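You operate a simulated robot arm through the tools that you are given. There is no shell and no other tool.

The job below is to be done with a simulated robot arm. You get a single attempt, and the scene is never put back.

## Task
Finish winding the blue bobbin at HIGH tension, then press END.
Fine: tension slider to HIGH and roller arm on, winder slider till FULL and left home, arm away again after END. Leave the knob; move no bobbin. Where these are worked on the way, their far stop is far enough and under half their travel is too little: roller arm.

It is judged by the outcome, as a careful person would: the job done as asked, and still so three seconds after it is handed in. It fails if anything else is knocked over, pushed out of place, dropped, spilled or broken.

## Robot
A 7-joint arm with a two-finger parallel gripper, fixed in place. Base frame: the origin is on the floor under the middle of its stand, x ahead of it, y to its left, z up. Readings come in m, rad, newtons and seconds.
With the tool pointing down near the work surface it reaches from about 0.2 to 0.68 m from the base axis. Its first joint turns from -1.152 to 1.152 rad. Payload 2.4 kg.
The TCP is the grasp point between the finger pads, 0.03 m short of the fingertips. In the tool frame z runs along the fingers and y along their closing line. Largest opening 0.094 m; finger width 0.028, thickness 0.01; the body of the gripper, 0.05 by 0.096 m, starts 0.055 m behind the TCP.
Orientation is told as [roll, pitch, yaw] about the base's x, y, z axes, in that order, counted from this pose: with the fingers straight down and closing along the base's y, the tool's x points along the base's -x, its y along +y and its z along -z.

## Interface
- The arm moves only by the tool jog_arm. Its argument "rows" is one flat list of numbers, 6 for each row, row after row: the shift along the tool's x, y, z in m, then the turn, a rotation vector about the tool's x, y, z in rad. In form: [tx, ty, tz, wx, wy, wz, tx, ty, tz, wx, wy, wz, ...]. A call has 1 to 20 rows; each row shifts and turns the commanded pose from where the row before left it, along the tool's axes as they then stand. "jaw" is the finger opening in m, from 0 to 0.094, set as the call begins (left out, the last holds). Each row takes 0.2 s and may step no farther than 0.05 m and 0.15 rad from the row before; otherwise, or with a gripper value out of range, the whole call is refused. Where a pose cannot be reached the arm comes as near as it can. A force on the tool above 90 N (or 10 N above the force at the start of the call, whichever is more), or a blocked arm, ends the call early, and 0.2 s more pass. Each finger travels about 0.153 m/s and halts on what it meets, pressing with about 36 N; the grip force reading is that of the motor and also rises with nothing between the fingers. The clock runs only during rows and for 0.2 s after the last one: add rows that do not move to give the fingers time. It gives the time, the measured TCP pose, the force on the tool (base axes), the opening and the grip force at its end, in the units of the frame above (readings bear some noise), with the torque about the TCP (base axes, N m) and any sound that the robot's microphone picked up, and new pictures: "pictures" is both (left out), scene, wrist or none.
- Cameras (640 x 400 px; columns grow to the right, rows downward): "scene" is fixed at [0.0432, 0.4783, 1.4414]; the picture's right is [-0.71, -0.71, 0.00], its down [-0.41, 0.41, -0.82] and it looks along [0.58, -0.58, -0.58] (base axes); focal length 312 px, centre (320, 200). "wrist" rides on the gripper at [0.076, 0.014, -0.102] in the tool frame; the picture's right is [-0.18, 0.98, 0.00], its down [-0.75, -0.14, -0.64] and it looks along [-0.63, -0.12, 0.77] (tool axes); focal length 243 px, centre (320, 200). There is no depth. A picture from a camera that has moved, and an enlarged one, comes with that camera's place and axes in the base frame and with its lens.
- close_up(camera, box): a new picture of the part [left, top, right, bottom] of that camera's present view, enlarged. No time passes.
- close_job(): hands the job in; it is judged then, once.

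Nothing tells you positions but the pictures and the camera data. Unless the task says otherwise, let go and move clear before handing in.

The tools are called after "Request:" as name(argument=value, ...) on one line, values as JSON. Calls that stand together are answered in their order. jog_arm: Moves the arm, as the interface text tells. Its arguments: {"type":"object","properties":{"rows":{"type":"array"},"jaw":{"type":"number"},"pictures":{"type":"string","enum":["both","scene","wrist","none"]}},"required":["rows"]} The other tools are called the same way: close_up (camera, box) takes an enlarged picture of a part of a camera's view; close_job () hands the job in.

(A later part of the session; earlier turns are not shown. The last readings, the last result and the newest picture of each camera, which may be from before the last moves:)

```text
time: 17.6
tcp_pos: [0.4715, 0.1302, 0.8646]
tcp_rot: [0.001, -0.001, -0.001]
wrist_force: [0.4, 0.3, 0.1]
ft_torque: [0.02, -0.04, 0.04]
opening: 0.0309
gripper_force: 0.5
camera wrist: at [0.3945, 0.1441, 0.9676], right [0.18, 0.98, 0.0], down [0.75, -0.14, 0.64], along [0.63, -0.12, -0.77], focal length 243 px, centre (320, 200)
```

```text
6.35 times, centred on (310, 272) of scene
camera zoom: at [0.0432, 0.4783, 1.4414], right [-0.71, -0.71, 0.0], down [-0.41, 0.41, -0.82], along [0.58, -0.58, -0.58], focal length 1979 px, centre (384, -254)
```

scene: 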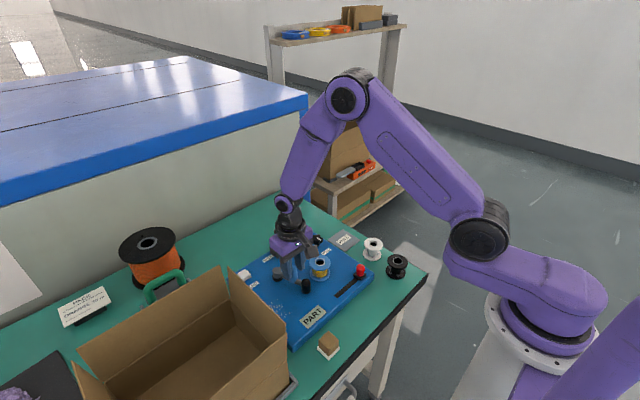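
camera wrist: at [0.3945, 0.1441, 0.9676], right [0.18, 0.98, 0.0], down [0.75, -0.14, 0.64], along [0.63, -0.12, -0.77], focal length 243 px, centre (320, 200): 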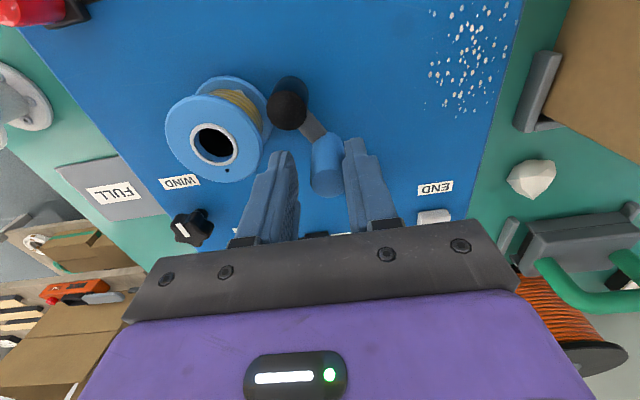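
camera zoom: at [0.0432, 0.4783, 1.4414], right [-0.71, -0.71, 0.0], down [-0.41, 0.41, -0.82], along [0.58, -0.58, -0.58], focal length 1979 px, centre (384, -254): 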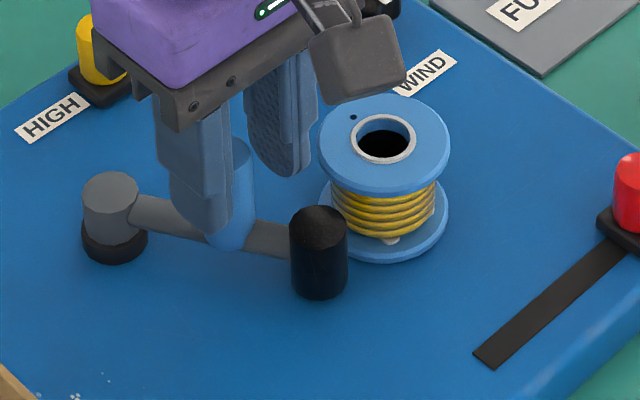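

Request:
jog_arm(rows=[0, -0.001, 0, 0, 0, 0, 0, 0, 0, 0, 0, 0], jaw=0.03, pictures="none")

Request:
close_up(camera="wrist", box=[210, 70, 310, 133])

Request:
close_up(camera="scene", box=[290, 250, 340, 281])

```text
time: 18.2
tcp_pos: [0.4716, 0.1276, 0.8637]
tcp_rot: [-0.001, 0.001, 0.0]
wrist_force: [-0.3, 0.7, 0.7]
ft_torque: [0.06, -0.02, 0.01]
opening: 0.0306
gripper_force: 0.4
```

```text
6.35 times, centred on (260, 102) of wrist
camera zoom: at [0.3945, 0.1429, 0.9674], right [0.18, 0.98, 0.0], down [0.75, -0.14, 0.64], along [0.63, -0.12, -0.77], focal length 1540 px, centre (701, 825)
```

zoom: 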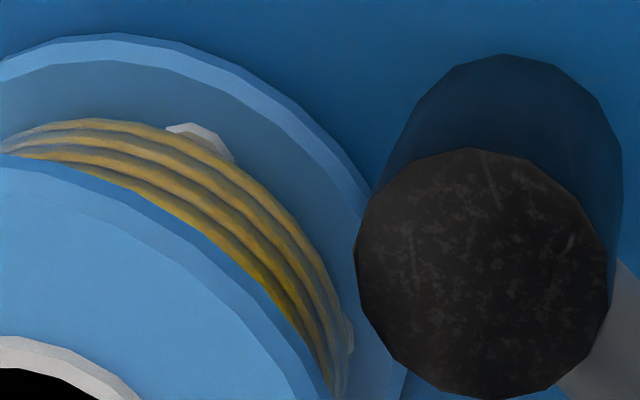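

```text
12.80 times, centred on (315, 266) of scene
camera zoom: at [0.0432, 0.4783, 1.4414], right [-0.71, -0.71, 0.0], down [-0.41, 0.41, -0.82], along [0.58, -0.58, -0.58], focal length 3990 px, centre (384, -638)
```

zoom: 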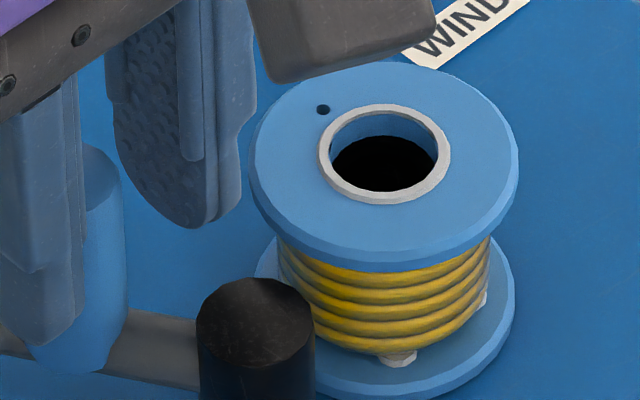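

Request:
jog_arm(rows=[0, -0.001, 0, 0, 0, 0, 0, 0, 0, 0, 0, 0], jaw=0.03, pictures="none")

Request:
close_up(camera="wrist", box=[210, 70, 310, 133])

Request:
close_up(camera="scene", box=[290, 250, 340, 281])

```text
time: 18.8
tcp_pos: [0.471, 0.129, 0.8651]
tcp_rot: [0.001, -0.001, -0.001]
wrist_force: [-0.2, 2.4, 0.0]
ft_torque: [0.04, 0.0, -0.06]
opening: 0.0311
gripper_force: 0.9
```

```text
6.35 times, centred on (260, 102) of wrist
camera zoom: at [0.3946, 0.1421, 0.9675], right [0.18, 0.98, 0.0], down [0.75, -0.14, 0.64], along [0.63, -0.12, -0.77], focal length 1540 px, centre (701, 825)
```

zoom: 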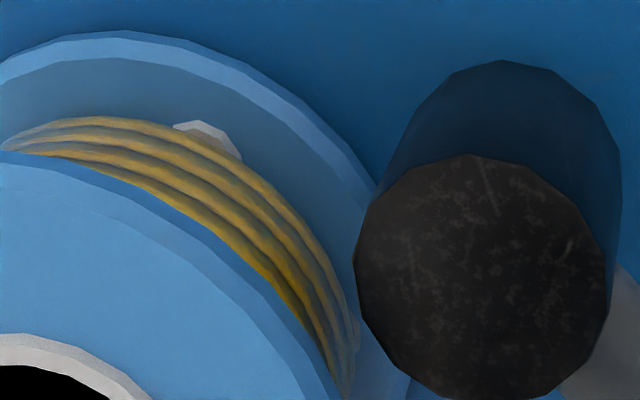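

```text
12.80 times, centred on (315, 266) of scene
camera zoom: at [0.0432, 0.4784, 1.4414], right [-0.71, -0.71, 0.0], down [-0.41, 0.41, -0.82], along [0.58, -0.58, -0.58], focal length 3990 px, centre (384, -638)
```

zoom: 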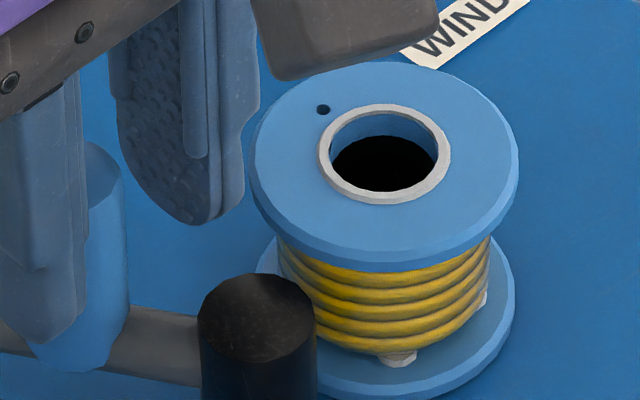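

Request:
jog_arm(rows=[0, -0.001, 0, 0, 0, 0, 0, 0, 0, 0, 0, 0], jaw=0.03, pictures="none")

Request:
close_up(camera="wrist", box=[210, 70, 310, 133])

Request:
close_up(camera="scene", box=[290, 250, 340, 281])

```text
time: 19.4
tcp_pos: [0.4719, 0.1278, 0.8643]
tcp_rot: [-0.001, 0.001, -0.001]
wrist_force: [0.1, 5.3, -0.7]
ft_torque: [0.12, -0.02, -0.02]
opening: 0.0325
gripper_force: 2.1
```

```text
6.35 times, centred on (260, 102) of wrist
camera zoom: at [0.3946, 0.1413, 0.9675], right [0.18, 0.98, 0.0], down [0.75, -0.14, 0.64], along [0.63, -0.12, -0.77], focal length 1540 px, centre (701, 825)
```

zoom: 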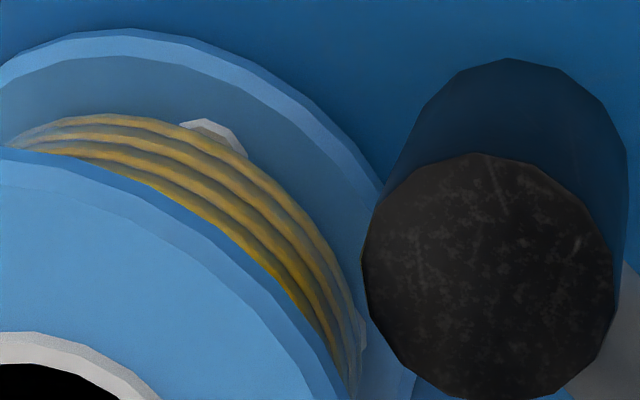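

```text
12.80 times, centred on (315, 266) of scene
camera zoom: at [0.0432, 0.4784, 1.4413], right [-0.71, -0.71, 0.0], down [-0.41, 0.41, -0.82], along [0.58, -0.58, -0.58], focal length 3990 px, centre (384, -638)
```

zoom: 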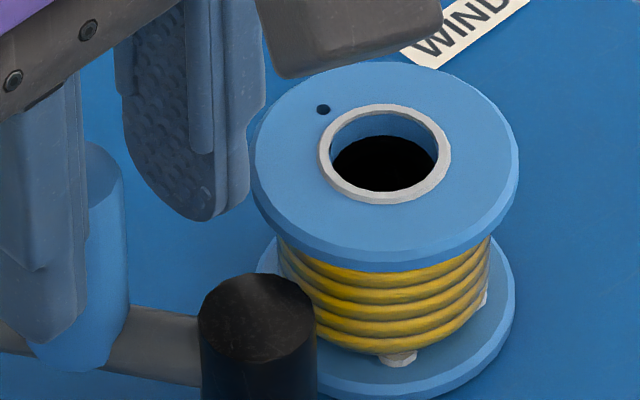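

The roller arm is at its far stop: the force rises but the handle doesn't move, and there's still a small gap to the bobbin. I'll centre the fingers off the roller and lift straight out.

Request:
jog_arm(rows=[0, 0.005, 0, 0, 0, 0, 0, 0, 0, 0, 0, 0, 0, 0, -0.02, 0, 0, 0, 0, 0, -0.03, 0, 0, 0, 0, 0, -0.04, 0, 0, 0, 0, 0, 0, 0, 0, 0], jaw=0.032)

Request:
close_up(camera="scene", box=[220, 210, 420, 335])

```text
time: 20.8
tcp_pos: [0.4713, 0.131, 0.955]
tcp_rot: [0.0, 0.0, 0.001]
wrist_force: [-1.1, -0.3, -0.4]
ft_torque: [0.01, 0.0, 0.01]
opening: 0.032
gripper_force: 0.1
camera wrist: at [0.3938, 0.1451, 1.0576], right [0.18, 0.98, 0.0], down [0.75, -0.14, 0.64], along [0.63, -0.12, -0.77], focal length 243 px, centre (320, 200)
```

scene: 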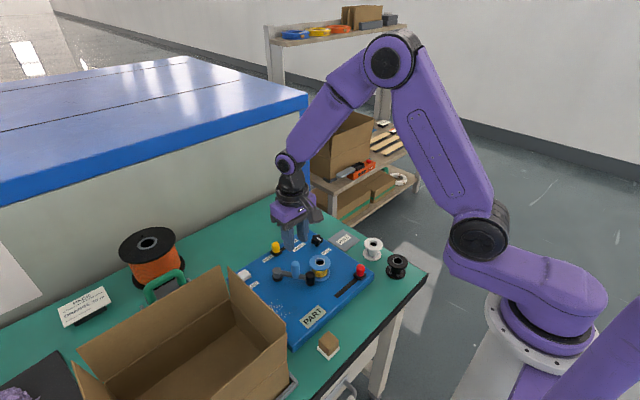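
wrist: 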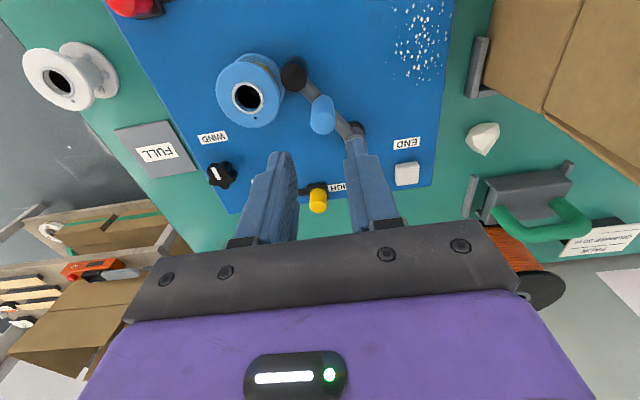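

```text
3.20 times, centred on (320, 272) of scene
camera zoom: at [0.0432, 0.4783, 1.4414], right [-0.71, -0.71, 0.0], down [-0.41, 0.41, -0.82], along [0.58, -0.58, -0.58], focal length 998 px, centre (320, -32)
```

zoom: 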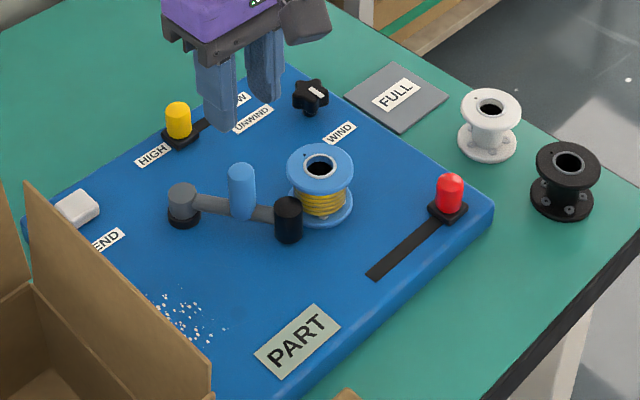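

Roller arm is on and staying put. Next is the red winder slider at about (0.367, 0.001); I'll go above it with the fingers open.

Request:
jog_arm(rows=[0.0258, -0.0323, 0, 0, 0, 0, 0.0258, -0.0323, 0, 0, 0, 0, 0.0258, -0.0323, 0, 0, 0, 0, 0.0258, -0.0323, 0, 0, 0, 0, 0, 0, 0, 0, 0, 0], jaw=0.06)

Request:
close_up(camera="wrist", box=[240, 50, 440, 175])

Request:
close_up(camera="scene", box=[320, 240, 420, 303])

```text
time: 22.0
tcp_pos: [0.3676, 0.0014, 0.9537]
tcp_rot: [-0.001, -0.001, 0.0]
wrist_force: [-0.3, 0.7, -0.9]
ft_torque: [0.03, 0.02, 0.01]
opening: 0.0601
gripper_force: 0.2
camera wrist: at [0.2905, 0.0159, 1.0572], right [0.18, 0.98, 0.0], down [0.75, -0.14, 0.64], along [0.63, -0.12, -0.77], focal length 243 px, centre (320, 200)
```

scene: 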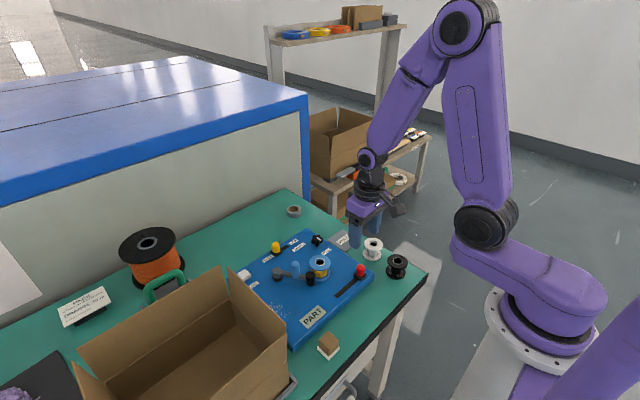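
wrist: 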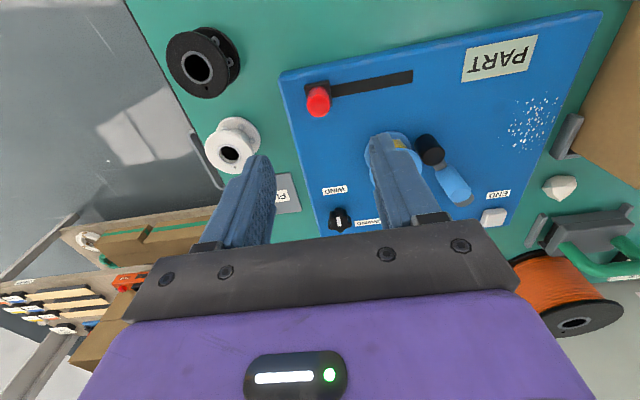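

```text
3.20 times, centred on (340, 112) of wrist
camera zoom: at [0.2905, 0.0159, 1.0572], right [0.18, 0.98, 0.0], down [0.75, -0.14, 0.64], along [0.63, -0.12, -0.77], focal length 776 px, centre (256, 480)
```

zoom: 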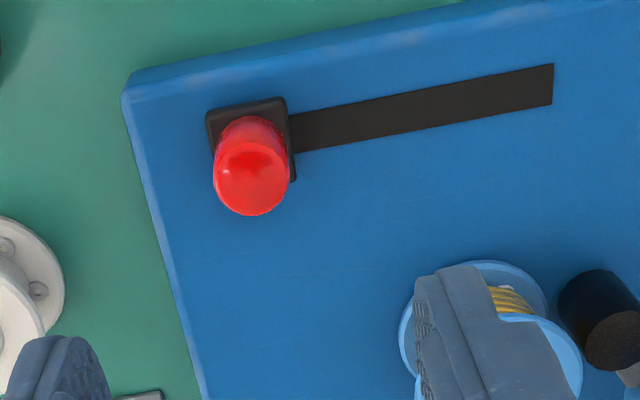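

```text
6.35 times, centred on (370, 272) of scene
camera zoom: at [0.0432, 0.4783, 1.4414], right [-0.71, -0.71, 0.0], down [-0.41, 0.41, -0.82], along [0.58, -0.58, -0.58], focal length 1979 px, centre (2, -254)
```

zoom: 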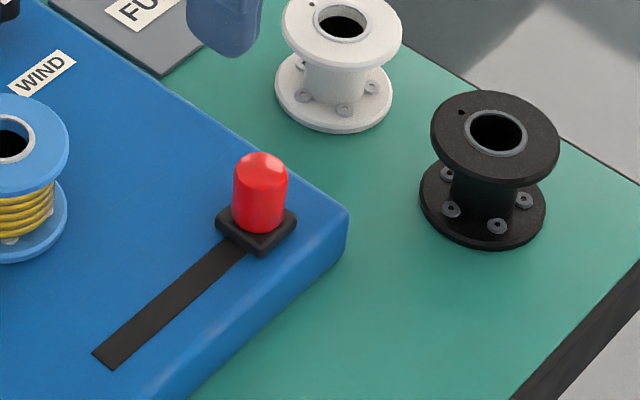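

The red knob is right under the gripper. I'll descend and cage it loosely.

Request:
jog_arm(rows=[0, 0, 0.04, 0, 0, 0, 0, 0, 0.04, 0, 0, 0, 0, 0, 0.036, 0, 0, 0, 0, 0, 0, 0, 0, 0], jaw=0.06)

Request:
close_up(camera="wrist", box=[220, 80, 420, 205])

```text
time: 23.0
tcp_pos: [0.3674, 0.0018, 0.8386]
tcp_rot: [-0.001, -0.002, 0.0]
wrist_force: [0.5, -0.3, 0.5]
ft_torque: [0.01, -0.02, -0.01]
opening: 0.0604
gripper_force: 0.0
camera wrist: at [0.2911, 0.0163, 0.9412], right [0.18, 0.98, 0.0], down [0.75, -0.14, 0.64], along [0.63, -0.12, -0.77], focal length 243 px, centre (320, 200)
```

scene: 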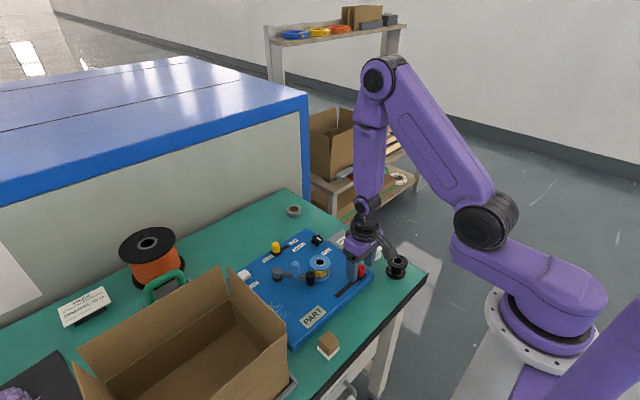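
wrist: 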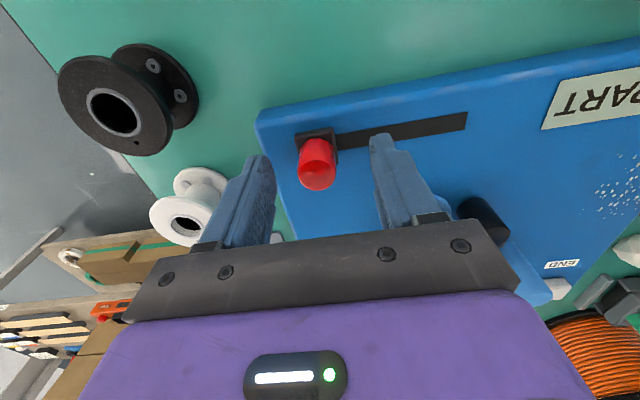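

```text
3.20 times, centred on (320, 142) of wrist
camera zoom: at [0.2911, 0.0163, 0.9412], right [0.18, 0.98, 0.0], down [0.75, -0.14, 0.64], along [0.63, -0.12, -0.77], focal length 776 px, centre (320, 384)
```

zoom: 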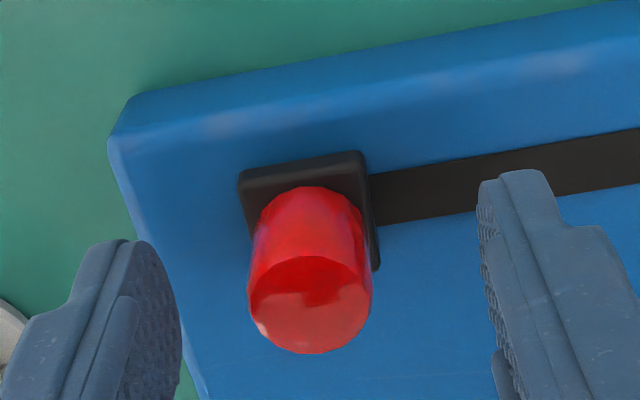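

Now I'll cage the red knob and start moving it +y along its slot, listening and watching for winding.

Request:
jog_arm(rows=[0, 0, 0, 0, 0, 0, 0, 0, 0, 0, 0, 0, 0, 0.01, 0, 0, 0, 0, 0, 0.01, 0, 0, 0, 0, 0, 0.01, 0, 0, 0, 0, 0, 0.01, 0, 0, 0, 0, 0, 0, 0, 0, 0, 0], jaw=0.03)

Request:
close_up(camera="scene", box=[240, 220, 400, 320])

```text
time: 24.6
tcp_pos: [0.368, 0.0424, 0.8386]
tcp_rot: [0.001, -0.001, 0.0]
wrist_force: [-0.3, 0.4, -0.1]
ft_torque: [-0.02, 0.01, -0.01]
opening: 0.0299
gripper_force: 0.1
camera wrist: at [0.2912, 0.0571, 0.9419], right [0.18, 0.98, 0.0], down [0.75, -0.14, 0.64], along [0.63, -0.12, -0.77], focal length 243 px, centre (320, 200)
```

scene: 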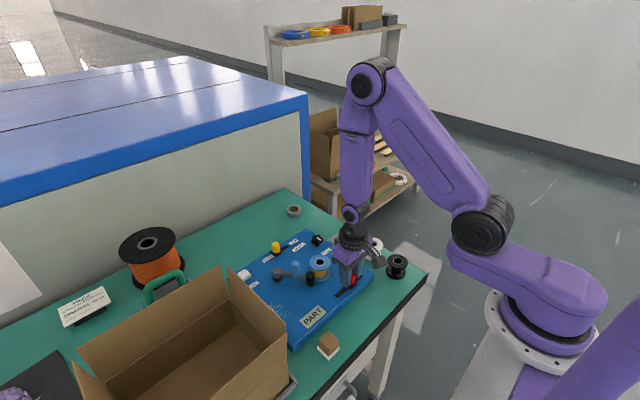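
wrist: 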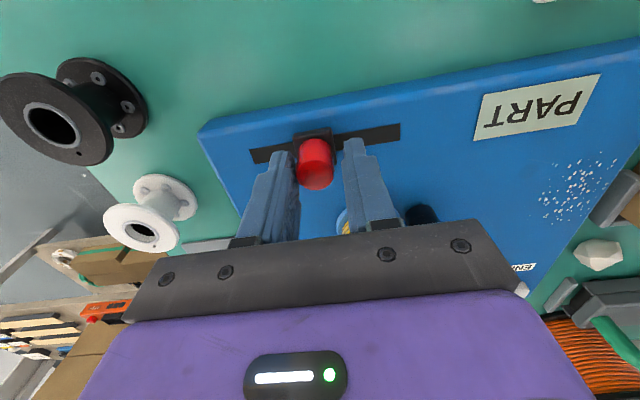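

```text
4.00 times, centred on (320, 270) of scene
camera zoom: at [0.0432, 0.4783, 1.4414], right [-0.71, -0.71, 0.0], down [-0.41, 0.41, -0.82], along [0.58, -0.58, -0.58], focal length 1247 px, centre (320, -80)
```

zoom: 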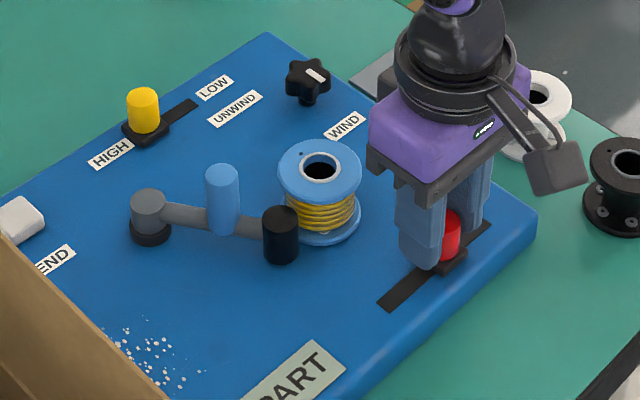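

The slider runs freely, with no change in the bobbin yet. I'll continue toward the far end of the slot.

Request:
jog_arm(rows=[0, 0.01, 0, 0, 0, 0, 0, 0.01, 0, 0, 0, 0, 0, 0.01, 0, 0, 0, 0, 0, 0.01, 0, 0, 0, 0, 0, 0.005, 0, 0, 0, 0, 0, 0, 0, 0, 0, 0], jaw=0.03)

Request:
close_up(camera="scene", box=[240, 220, 400, 320])

```text
time: 26.0
tcp_pos: [0.3678, 0.0885, 0.8368]
tcp_rot: [0.0, -0.001, 0.002]
wrist_force: [-0.4, -0.4, 0.3]
ft_torque: [-0.04, 0.0, -0.01]
opening: 0.0302
gripper_force: 0.0
camera wrist: at [0.291, 0.1023, 0.9413], right [0.18, 0.98, 0.0], down [0.75, -0.14, 0.64], along [0.63, -0.12, -0.77], focal length 243 px, centre (320, 200)
```

scene: 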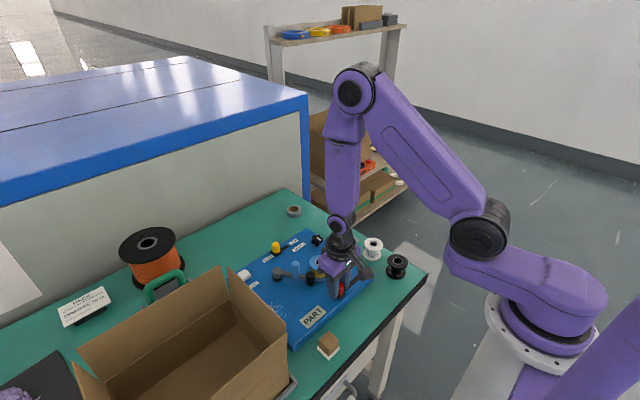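
wrist: 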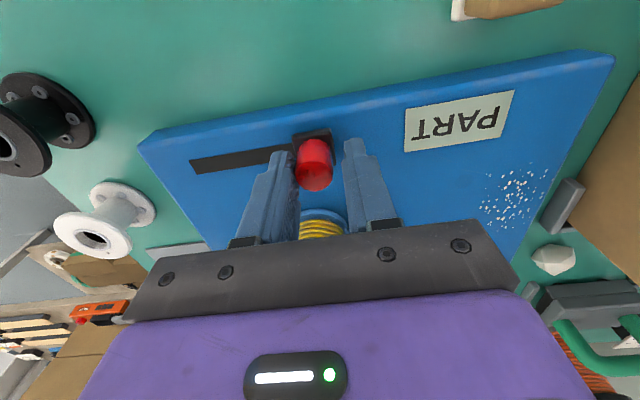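

```text
4.00 times, centred on (320, 270) of scene
camera zoom: at [0.0431, 0.4783, 1.4414], right [-0.71, -0.71, 0.0], down [-0.41, 0.41, -0.82], along [0.58, -0.58, -0.58], focal length 1247 px, centre (320, -80)
```

zoom: 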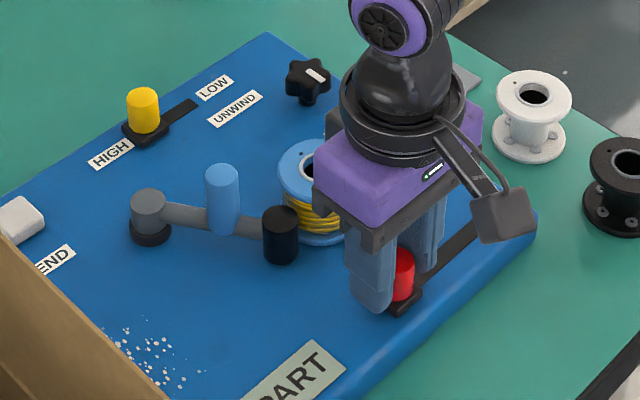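

Request:
jog_arm(rows=[0, 0.003, 0, 0, 0, 0, 0, 0.003, 0, 0, 0, 0, 0, 0, 0, 0, 0, 0], jaw=0.03, pictures="wrist")

Request:
close_up(camera="wrist", box=[220, 80, 420, 205])

```text
time: 26.8
tcp_pos: [0.3675, 0.0935, 0.8385]
tcp_rot: [0.001, 0.001, 0.0]
wrist_force: [-0.1, -0.6, 1.3]
ft_torque: [-0.03, -0.02, 0.01]
opening: 0.0305
gripper_force: 0.8
camera wrist: at [0.2909, 0.1079, 0.9412], right [0.18, 0.98, 0.0], down [0.75, -0.14, 0.64], along [0.63, -0.12, -0.77], focal length 243 px, centre (320, 200)
```

wrist: 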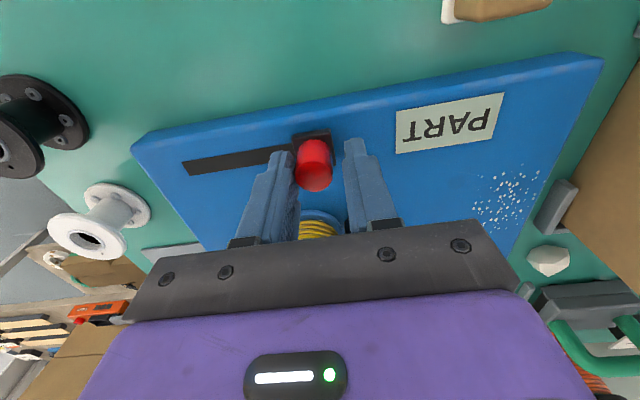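

```text
3.20 times, centred on (320, 142) of wrist
camera zoom: at [0.2909, 0.1079, 0.9412], right [0.18, 0.98, 0.0], down [0.75, -0.14, 0.64], along [0.63, -0.12, -0.77], focal length 776 px, centre (320, 384)
```

zoom: 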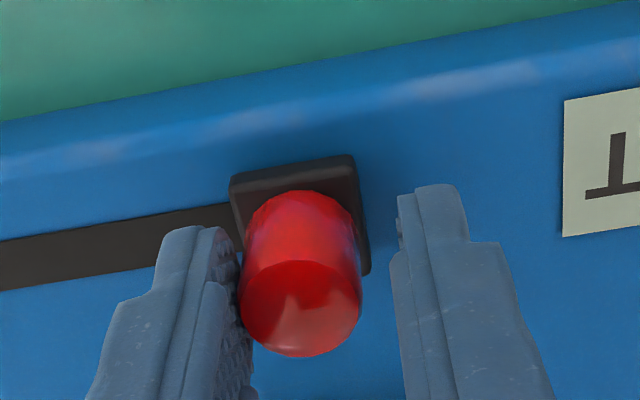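

Request:
jog_arm(rows=[0, 0.002, 0, 0, 0, 0, 0, 0.001, 0, 0, 0, 0, 0, 0, 0, 0, 0, 0], jaw=0.03, pictures="both")

Request:
close_up(camera="wrist", box=[220, 80, 420, 205])

Request:
close_up(camera="scene", box=[240, 220, 400, 320])

```text
time: 27.6
tcp_pos: [0.3672, 0.0966, 0.8379]
tcp_rot: [0.001, 0.003, -0.003]
wrist_force: [-0.5, -8.4, -3.4]
ft_torque: [-0.1, 0.01, -0.02]
opening: 0.0351
gripper_force: 4.7
camera wrist: at [0.291, 0.1105, 0.9417], right [0.19, 0.98, 0.0], down [0.75, -0.14, 0.64], along [0.63, -0.12, -0.77], focal length 243 px, centre (320, 200)
```

scene: 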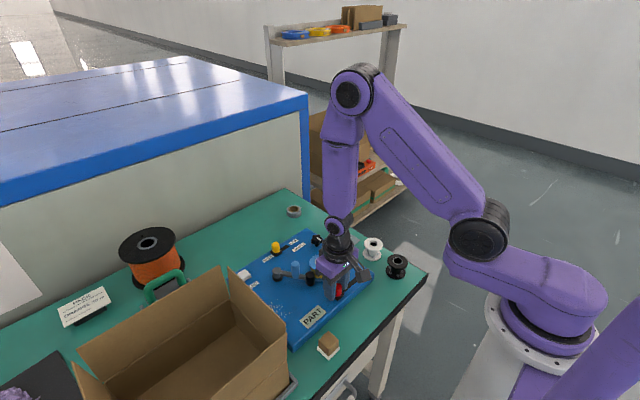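
wrist: 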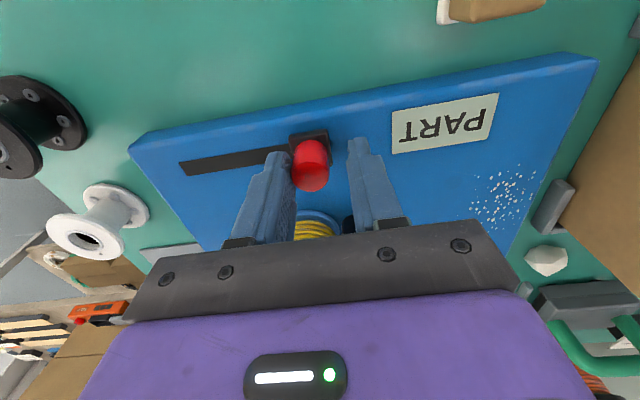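

```text
3.20 times, centred on (320, 142) of wrist
camera zoom: at [0.291, 0.1105, 0.9417], right [0.19, 0.98, 0.0], down [0.75, -0.14, 0.64], along [0.63, -0.12, -0.77], focal length 776 px, centre (320, 384)
```

zoom: 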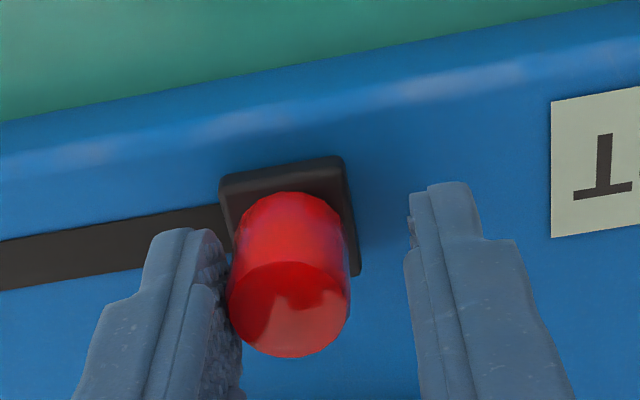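

```text
4.00 times, centred on (320, 270) of scene
camera zoom: at [0.0432, 0.4781, 1.4414], right [-0.71, -0.71, 0.0], down [-0.41, 0.41, -0.82], along [0.58, -0.58, -0.58], focal length 1247 px, centre (320, -80)
```

zoom: 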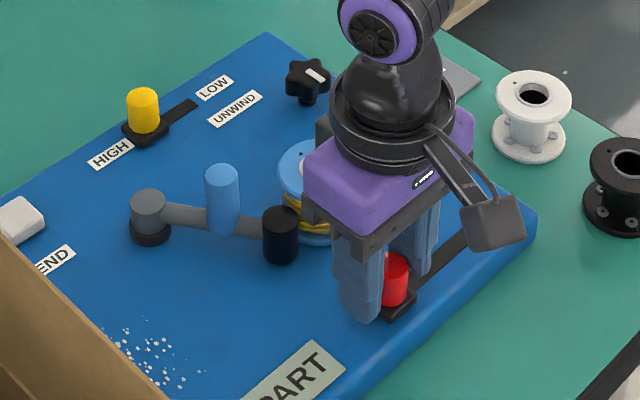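

At the far stop. Now I'll bring the winder slider back home (−y) and see what one full stroke did to the bobbin and the FULL plate.

Request:
jog_arm(rows=[0, -0.01, 0, 0, 0, 0, 0, -0.012, 0, 0, 0, 0, 0, -0.012, 0, 0, 0, 0, 0, -0.012, 0, 0, 0, 0, 0, -0.012, 0, 0, 0, 0, 0, -0.012, 0, 0, 0, 0, 0, -0.012, 0, 0, 0, 0, 0, -0.01, 0, 0, 0, 0, 0, -0.006, 0, 0, 0, 0, 0, 0, 0, 0, 0, 0], jaw=0.03)

Request:
close_up(camera="scene", box=[240, 220, 400, 320])

Request:
close_up(camera="wrist", box=[220, 80, 420, 205])

```text
time: 29.8
tcp_pos: [0.3681, -0.0021, 0.8386]
tcp_rot: [-0.001, 0.001, 0.001]
wrist_force: [-0.6, 1.0, -0.8]
ft_torque: [0.03, -0.02, -0.05]
opening: 0.0303
gripper_force: 0.5
camera wrist: at [0.2911, 0.0125, 0.9414], right [0.18, 0.98, 0.0], down [0.75, -0.14, 0.64], along [0.63, -0.12, -0.77], focal length 243 px, centre (320, 200)
```

scene: 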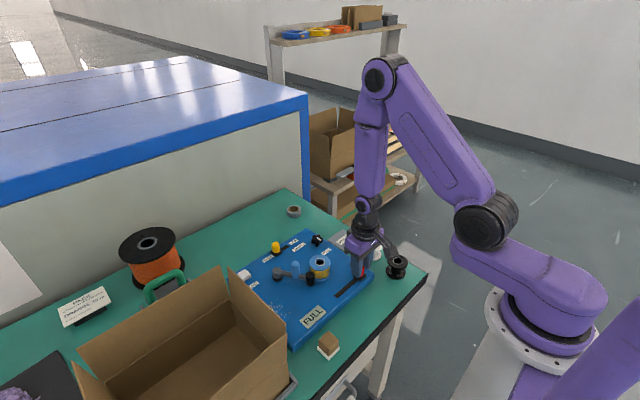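
wrist: 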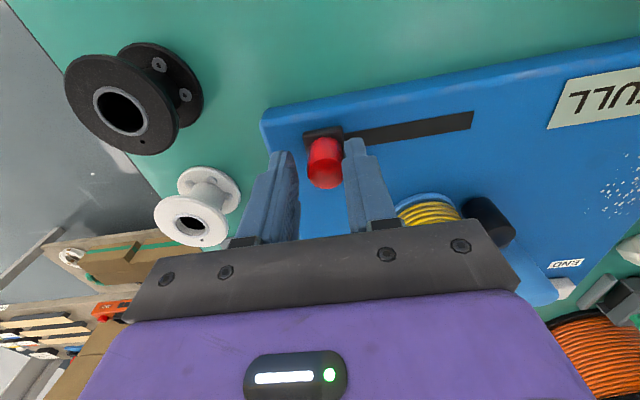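

```text
4.00 times, centred on (320, 270) of scene
camera zoom: at [0.0432, 0.4783, 1.4414], right [-0.71, -0.71, 0.0], down [-0.41, 0.41, -0.82], along [0.58, -0.58, -0.58], focal length 1247 px, centre (320, -80)
```

zoom: 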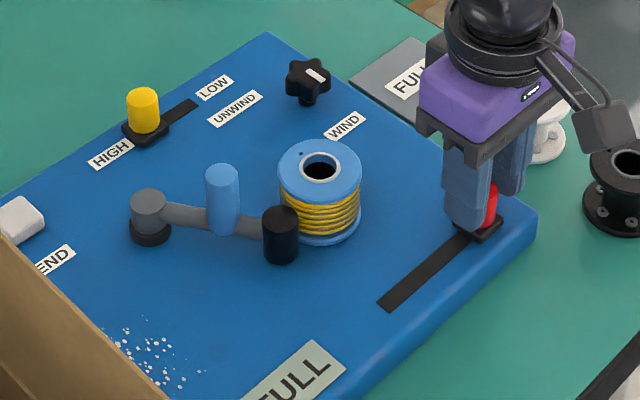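

```text
3.20 times, centred on (320, 142) of wrist
camera zoom: at [0.2911, 0.0125, 0.9414], right [0.18, 0.98, 0.0], down [0.75, -0.14, 0.64], along [0.63, -0.12, -0.77], focal length 776 px, centre (320, 384)
```

zoom: 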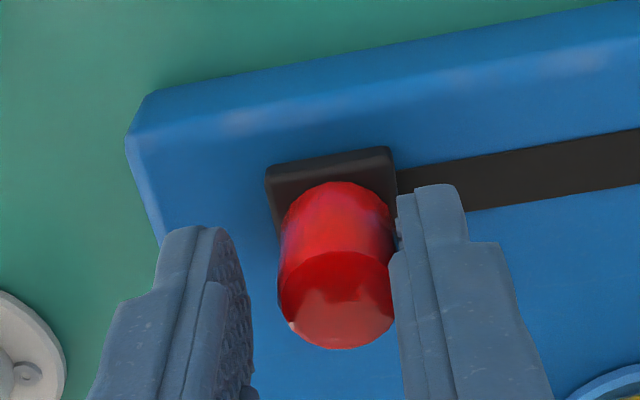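

The display now reads FULL instead of PART and the bobbin is visibly fuller. I'll nudge the winder slider firmly against its home stop.

Request:
jog_arm(rows=[0, -0.002, 0, 0, 0, 0, 0, 0, 0, 0, 0, 0], jaw=0.03, pictures="wrist")

Request:
close_up(camera="wrist", box=[220, 80, 420, 205])

```text
time: 30.4
tcp_pos: [0.3683, -0.0037, 0.8374]
tcp_rot: [-0.001, 0.0, 0.001]
wrist_force: [0.2, 1.1, -0.8]
ft_torque: [0.02, 0.01, 0.0]
opening: 0.031
gripper_force: 0.5
camera wrist: at [0.2912, 0.0107, 0.9414], right [0.18, 0.98, 0.0], down [0.75, -0.14, 0.64], along [0.63, -0.12, -0.77], focal length 243 px, centre (320, 200)
```

wrist: 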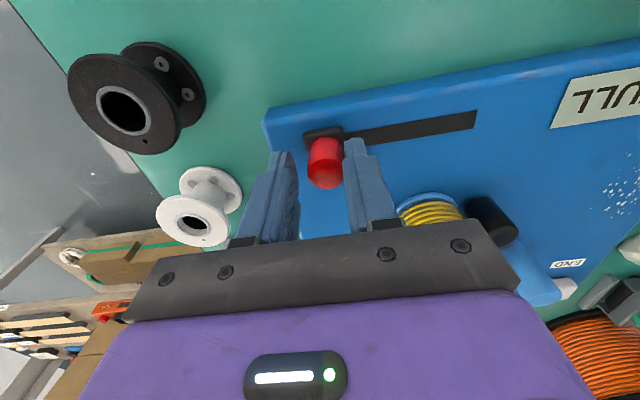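

```text
3.20 times, centred on (320, 142) of wrist
camera zoom: at [0.2912, 0.0107, 0.9414], right [0.18, 0.98, 0.0], down [0.75, -0.14, 0.64], along [0.63, -0.12, -0.77], focal length 776 px, centre (320, 384)
```

zoom: 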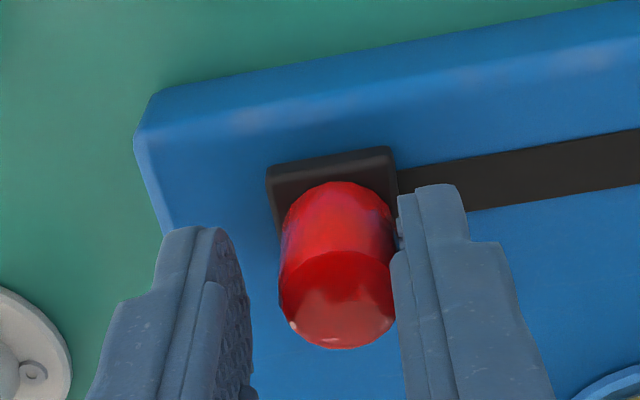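

Request:
jog_arm(rows=[0, -0.0015, 0, 0, 0, 0, 0, 0, 0, 0, 0, 0], jaw=0.03, pictures="none")

Request:
close_up(camera="wrist", box=[220, 80, 420, 205])

```text
time: 31.0
tcp_pos: [0.368, -0.0055, 0.8382]
tcp_rot: [0.0, 0.0, 0.001]
wrist_force: [0.2, 5.6, -0.2]
ft_torque: [0.12, 0.0, 0.05]
opening: 0.0324
gripper_force: 2.0
```

```text
3.20 times, centred on (320, 142) of wrist
camera zoom: at [0.2912, 0.0094, 0.9414], right [0.18, 0.98, 0.0], down [0.75, -0.14, 0.64], along [0.63, -0.12, -0.77], focal length 776 px, centre (320, 384)
```

zoom: 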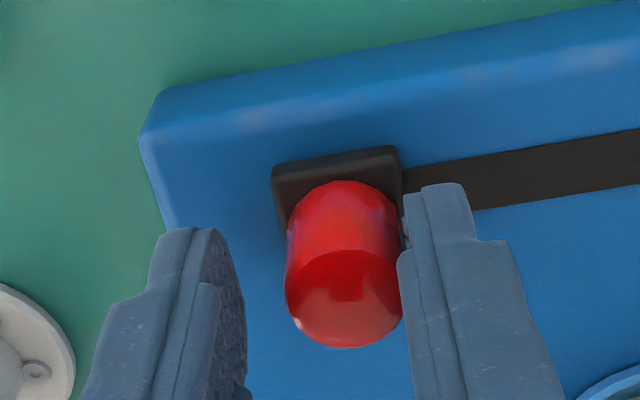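

Winder slider is home at its stop. I'll back off, lift, then move over to the END button with closed fingers.

Request:
jog_arm(rows=[0, 0.0065, 0, 0, 0, 0, 0, 0, -0.03, 0, 0, 0, 0, 0, -0.04, 0, 0, 0, 0, 0, -0.045, 0, 0, 0, 0, 0, 0, 0, 0, 0], jaw=0.036)

Request:
close_up(camera="scene", box=[220, 210, 420, 335])

Request:
close_up(camera="wrist", box=[270, 20, 590, 220])

```text
time: 32.2
tcp_pos: [0.368, 0.0019, 0.9541]
tcp_rot: [0.0, 0.001, 0.001]
wrist_force: [0.6, 0.2, -0.4]
ft_torque: [-0.01, 0.02, 0.02]
opening: 0.0363
gripper_force: 0.0
camera wrist: at [0.2913, 0.0158, 1.0574], right [0.18, 0.98, 0.0], down [0.75, -0.14, 0.64], along [0.63, -0.12, -0.77], focal length 243 px, centre (320, 200)
```

scene: 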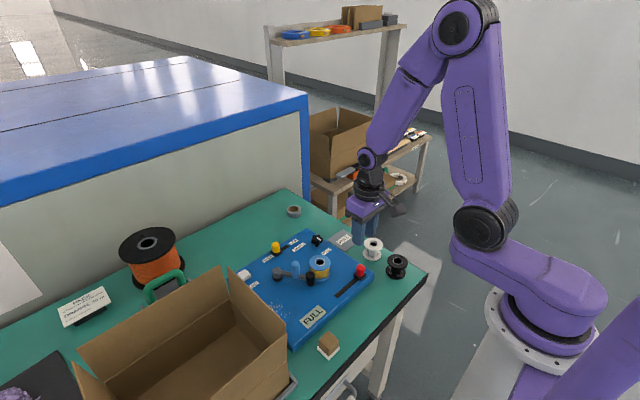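
wrist: 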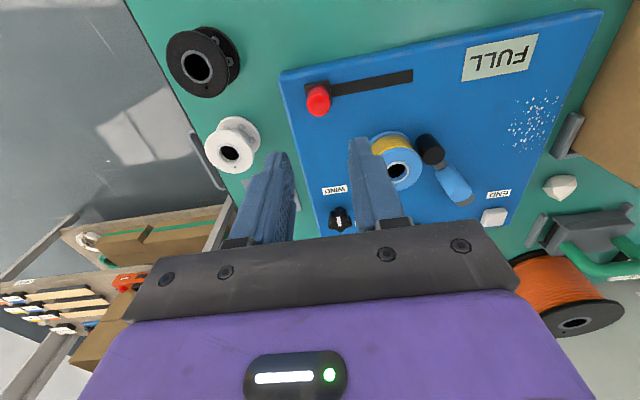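

```text
3.20 times, centred on (320, 272) of scene
camera zoom: at [0.0431, 0.4783, 1.4414], right [-0.71, -0.71, 0.0], down [-0.41, 0.41, -0.82], along [0.58, -0.58, -0.58], focal length 998 px, centre (320, -32)
```

zoom: 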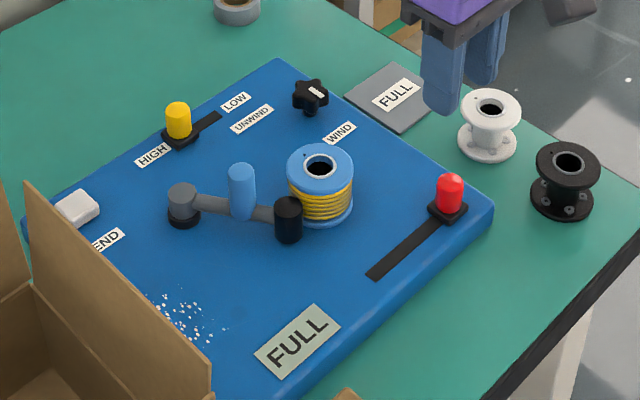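

```text
2.00 times, centred on (430, 120) of wrist
camera zoom: at [0.2913, 0.0158, 1.0574], right [0.18, 0.98, 0.0], down [0.75, -0.14, 0.64], along [0.63, -0.12, -0.77], focal length 485 px, centre (100, 360)
```

zoom: 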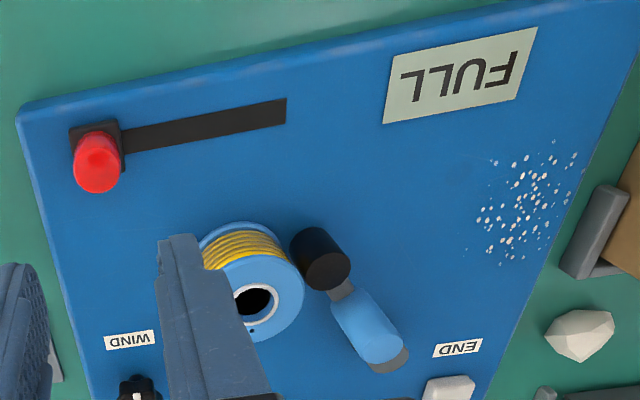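

FULL is displayed and everything is in place. Moving over END at about (0.582, 0.224) with the fingers closed.

Request:
jog_arm(rows=[-0.0306, 0.0317, 0, 0, 0, 0, -0.0306, 0.0317, 0, 0, 0, 0, -0.0306, 0.0317, 0, 0, 0, 0, -0.0306, 0.0317, 0, 0, 0, 0, -0.0306, 0.0317, 0, 0, 0, 0, -0.0306, 0.0317, 0, 0, 0, 0, -0.0304, 0.0318, 0, 0, 0, 0, 0, 0, 0, 0, 0, 0], jaw=0.0)

Request:
close_up(camera="wrist", box=[240, 60, 400, 160])

```text
time: 34.0
tcp_pos: [0.5828, 0.2229, 0.9538]
tcp_rot: [-0.001, -0.001, 0.0]
wrist_force: [-0.5, -0.8, 0.4]
ft_torque: [-0.01, 0.0, 0.0]
opening: 0.0
gripper_force: 33.3
camera wrist: at [0.5059, 0.2381, 1.0573], right [0.18, 0.98, 0.0], down [0.75, -0.14, 0.64], along [0.63, -0.12, -0.77], focal length 243 px, centre (320, 200)
```

scene: 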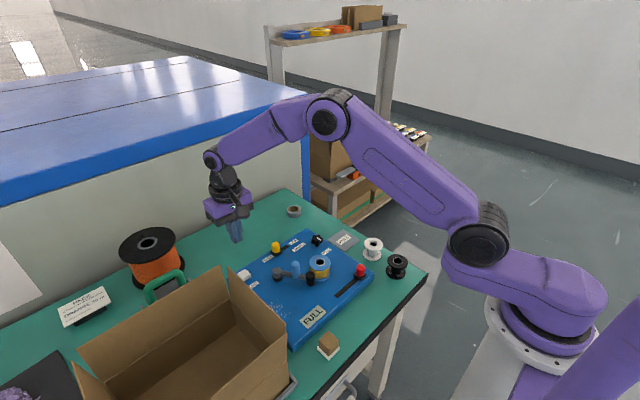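
wrist: 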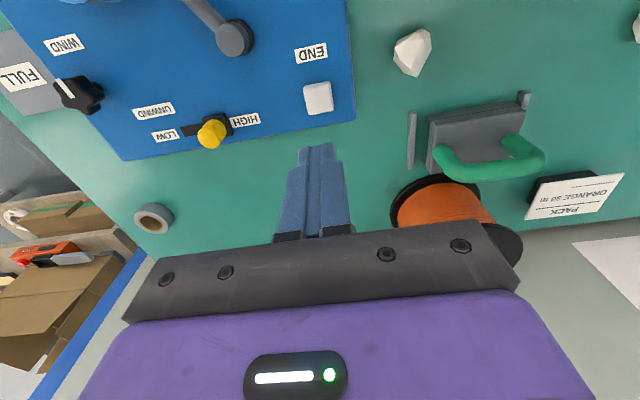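

```text
4.00 times, centred on (320, 110) of wrist
camera zoom: at [0.5059, 0.2381, 1.0573], right [0.18, 0.98, 0.0], down [0.75, -0.14, 0.64], along [0.63, -0.12, -0.77], focal length 970 px, centre (320, 560)
```

zoom: 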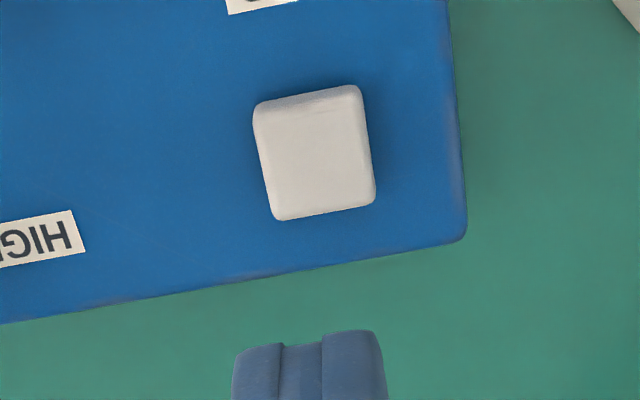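

END is directly below the fingertips. I'll descend to just above it and then press in small steps.

Request:
jog_arm(rows=[-0.001, 0, 0.04, 0, 0, 0, 0, 0, 0.04, 0, 0, 0, 0, 0, 0.03, 0, 0, 0, 0, 0, 0, 0, 0, 0], jaw=0.0, pictures="wrist")

Request:
close_up(camera="wrist", box=[240, 100, 400, 200])

Request:
close_up(camera="scene", box=[200, 220, 300, 283])

```text
time: 35.0
tcp_pos: [0.5837, 0.2247, 0.8422]
tcp_rot: [0.0, 0.001, -0.001]
wrist_force: [1.5, 0.7, 0.2]
ft_torque: [0.02, 0.0, 0.0]
opening: 0.0
gripper_force: 32.8
camera wrist: at [0.5071, 0.2379, 0.9459], right [0.18, 0.98, 0.0], down [0.75, -0.14, 0.64], along [0.63, -0.12, -0.77], focal length 243 px, centre (320, 200)
```

wrist: 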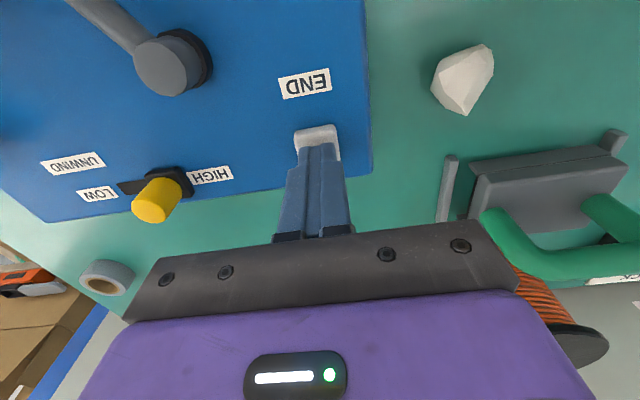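

```text
4.00 times, centred on (320, 150) of wrist
camera zoom: at [0.5071, 0.2379, 0.9459], right [0.18, 0.98, 0.0], down [0.75, -0.14, 0.64], along [0.63, -0.12, -0.77], focal length 970 px, centre (320, 400)
```

zoom: 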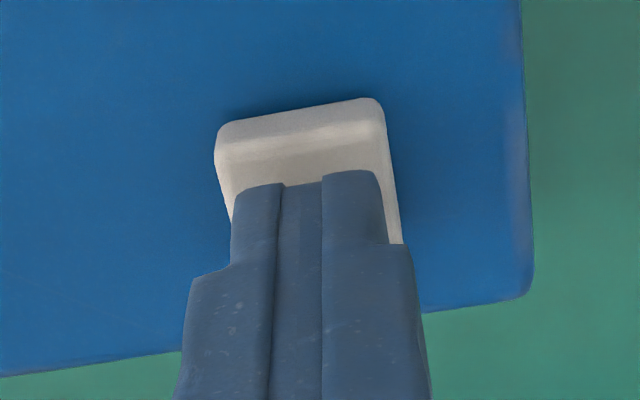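

```text
6.35 times, centred on (250, 252) of scene
camera zoom: at [0.0432, 0.4783, 1.4414], right [-0.71, -0.71, 0.0], down [-0.41, 0.41, -0.82], along [0.58, -0.58, -0.58], focal length 1979 px, centre (764, -127)
```

zoom: 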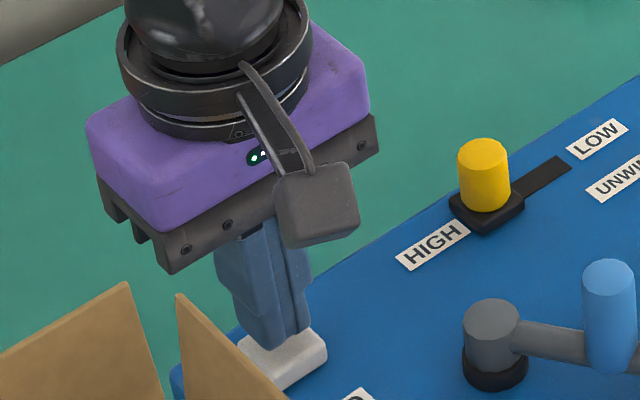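

Request:
jog_arm(rows=[0, 0, 0.003, 0, 0, 0, 0, 0, 0.002, 0, 0, 0, 0, 0, 0.002, 0, 0, 0, 0, 0, 0, 0, 0, 0], jaw=0.0, pictures="wrist")

Request:
close_up(camera="scene", box=[220, 210, 420, 335])

```text
time: 36.0
tcp_pos: [0.5827, 0.2227, 0.8356]
tcp_rot: [0.0, -0.001, 0.001]
wrist_force: [0.1, -0.7, 0.5]
ft_torque: [-0.02, -0.03, -0.02]
opening: 0.0
gripper_force: 33.1
camera wrist: at [0.5067, 0.2376, 0.9395], right [0.18, 0.98, 0.0], down [0.75, -0.14, 0.64], along [0.63, -0.12, -0.77], focal length 243 px, centre (320, 200)
```

wrist: 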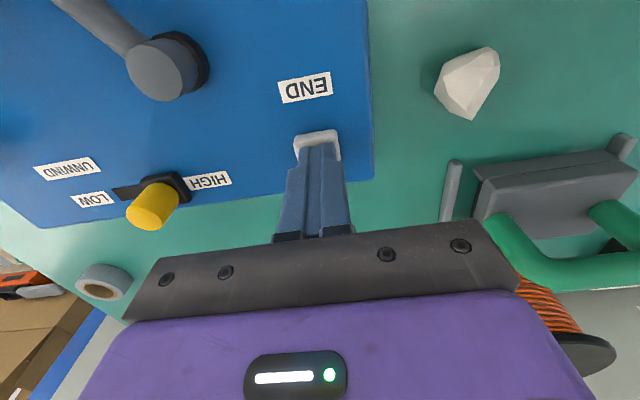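

```text
3.20 times, centred on (320, 272) of scene
camera zoom: at [0.0432, 0.4783, 1.4414], right [-0.71, -0.71, 0.0], down [-0.41, 0.41, -0.82], along [0.58, -0.58, -0.58], focal length 998 px, centre (320, -32)
```

zoom: 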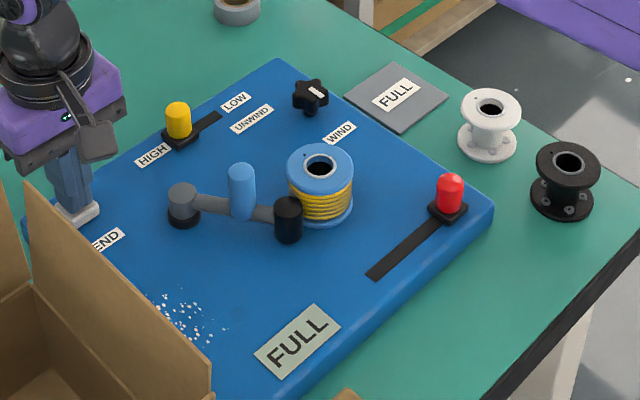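

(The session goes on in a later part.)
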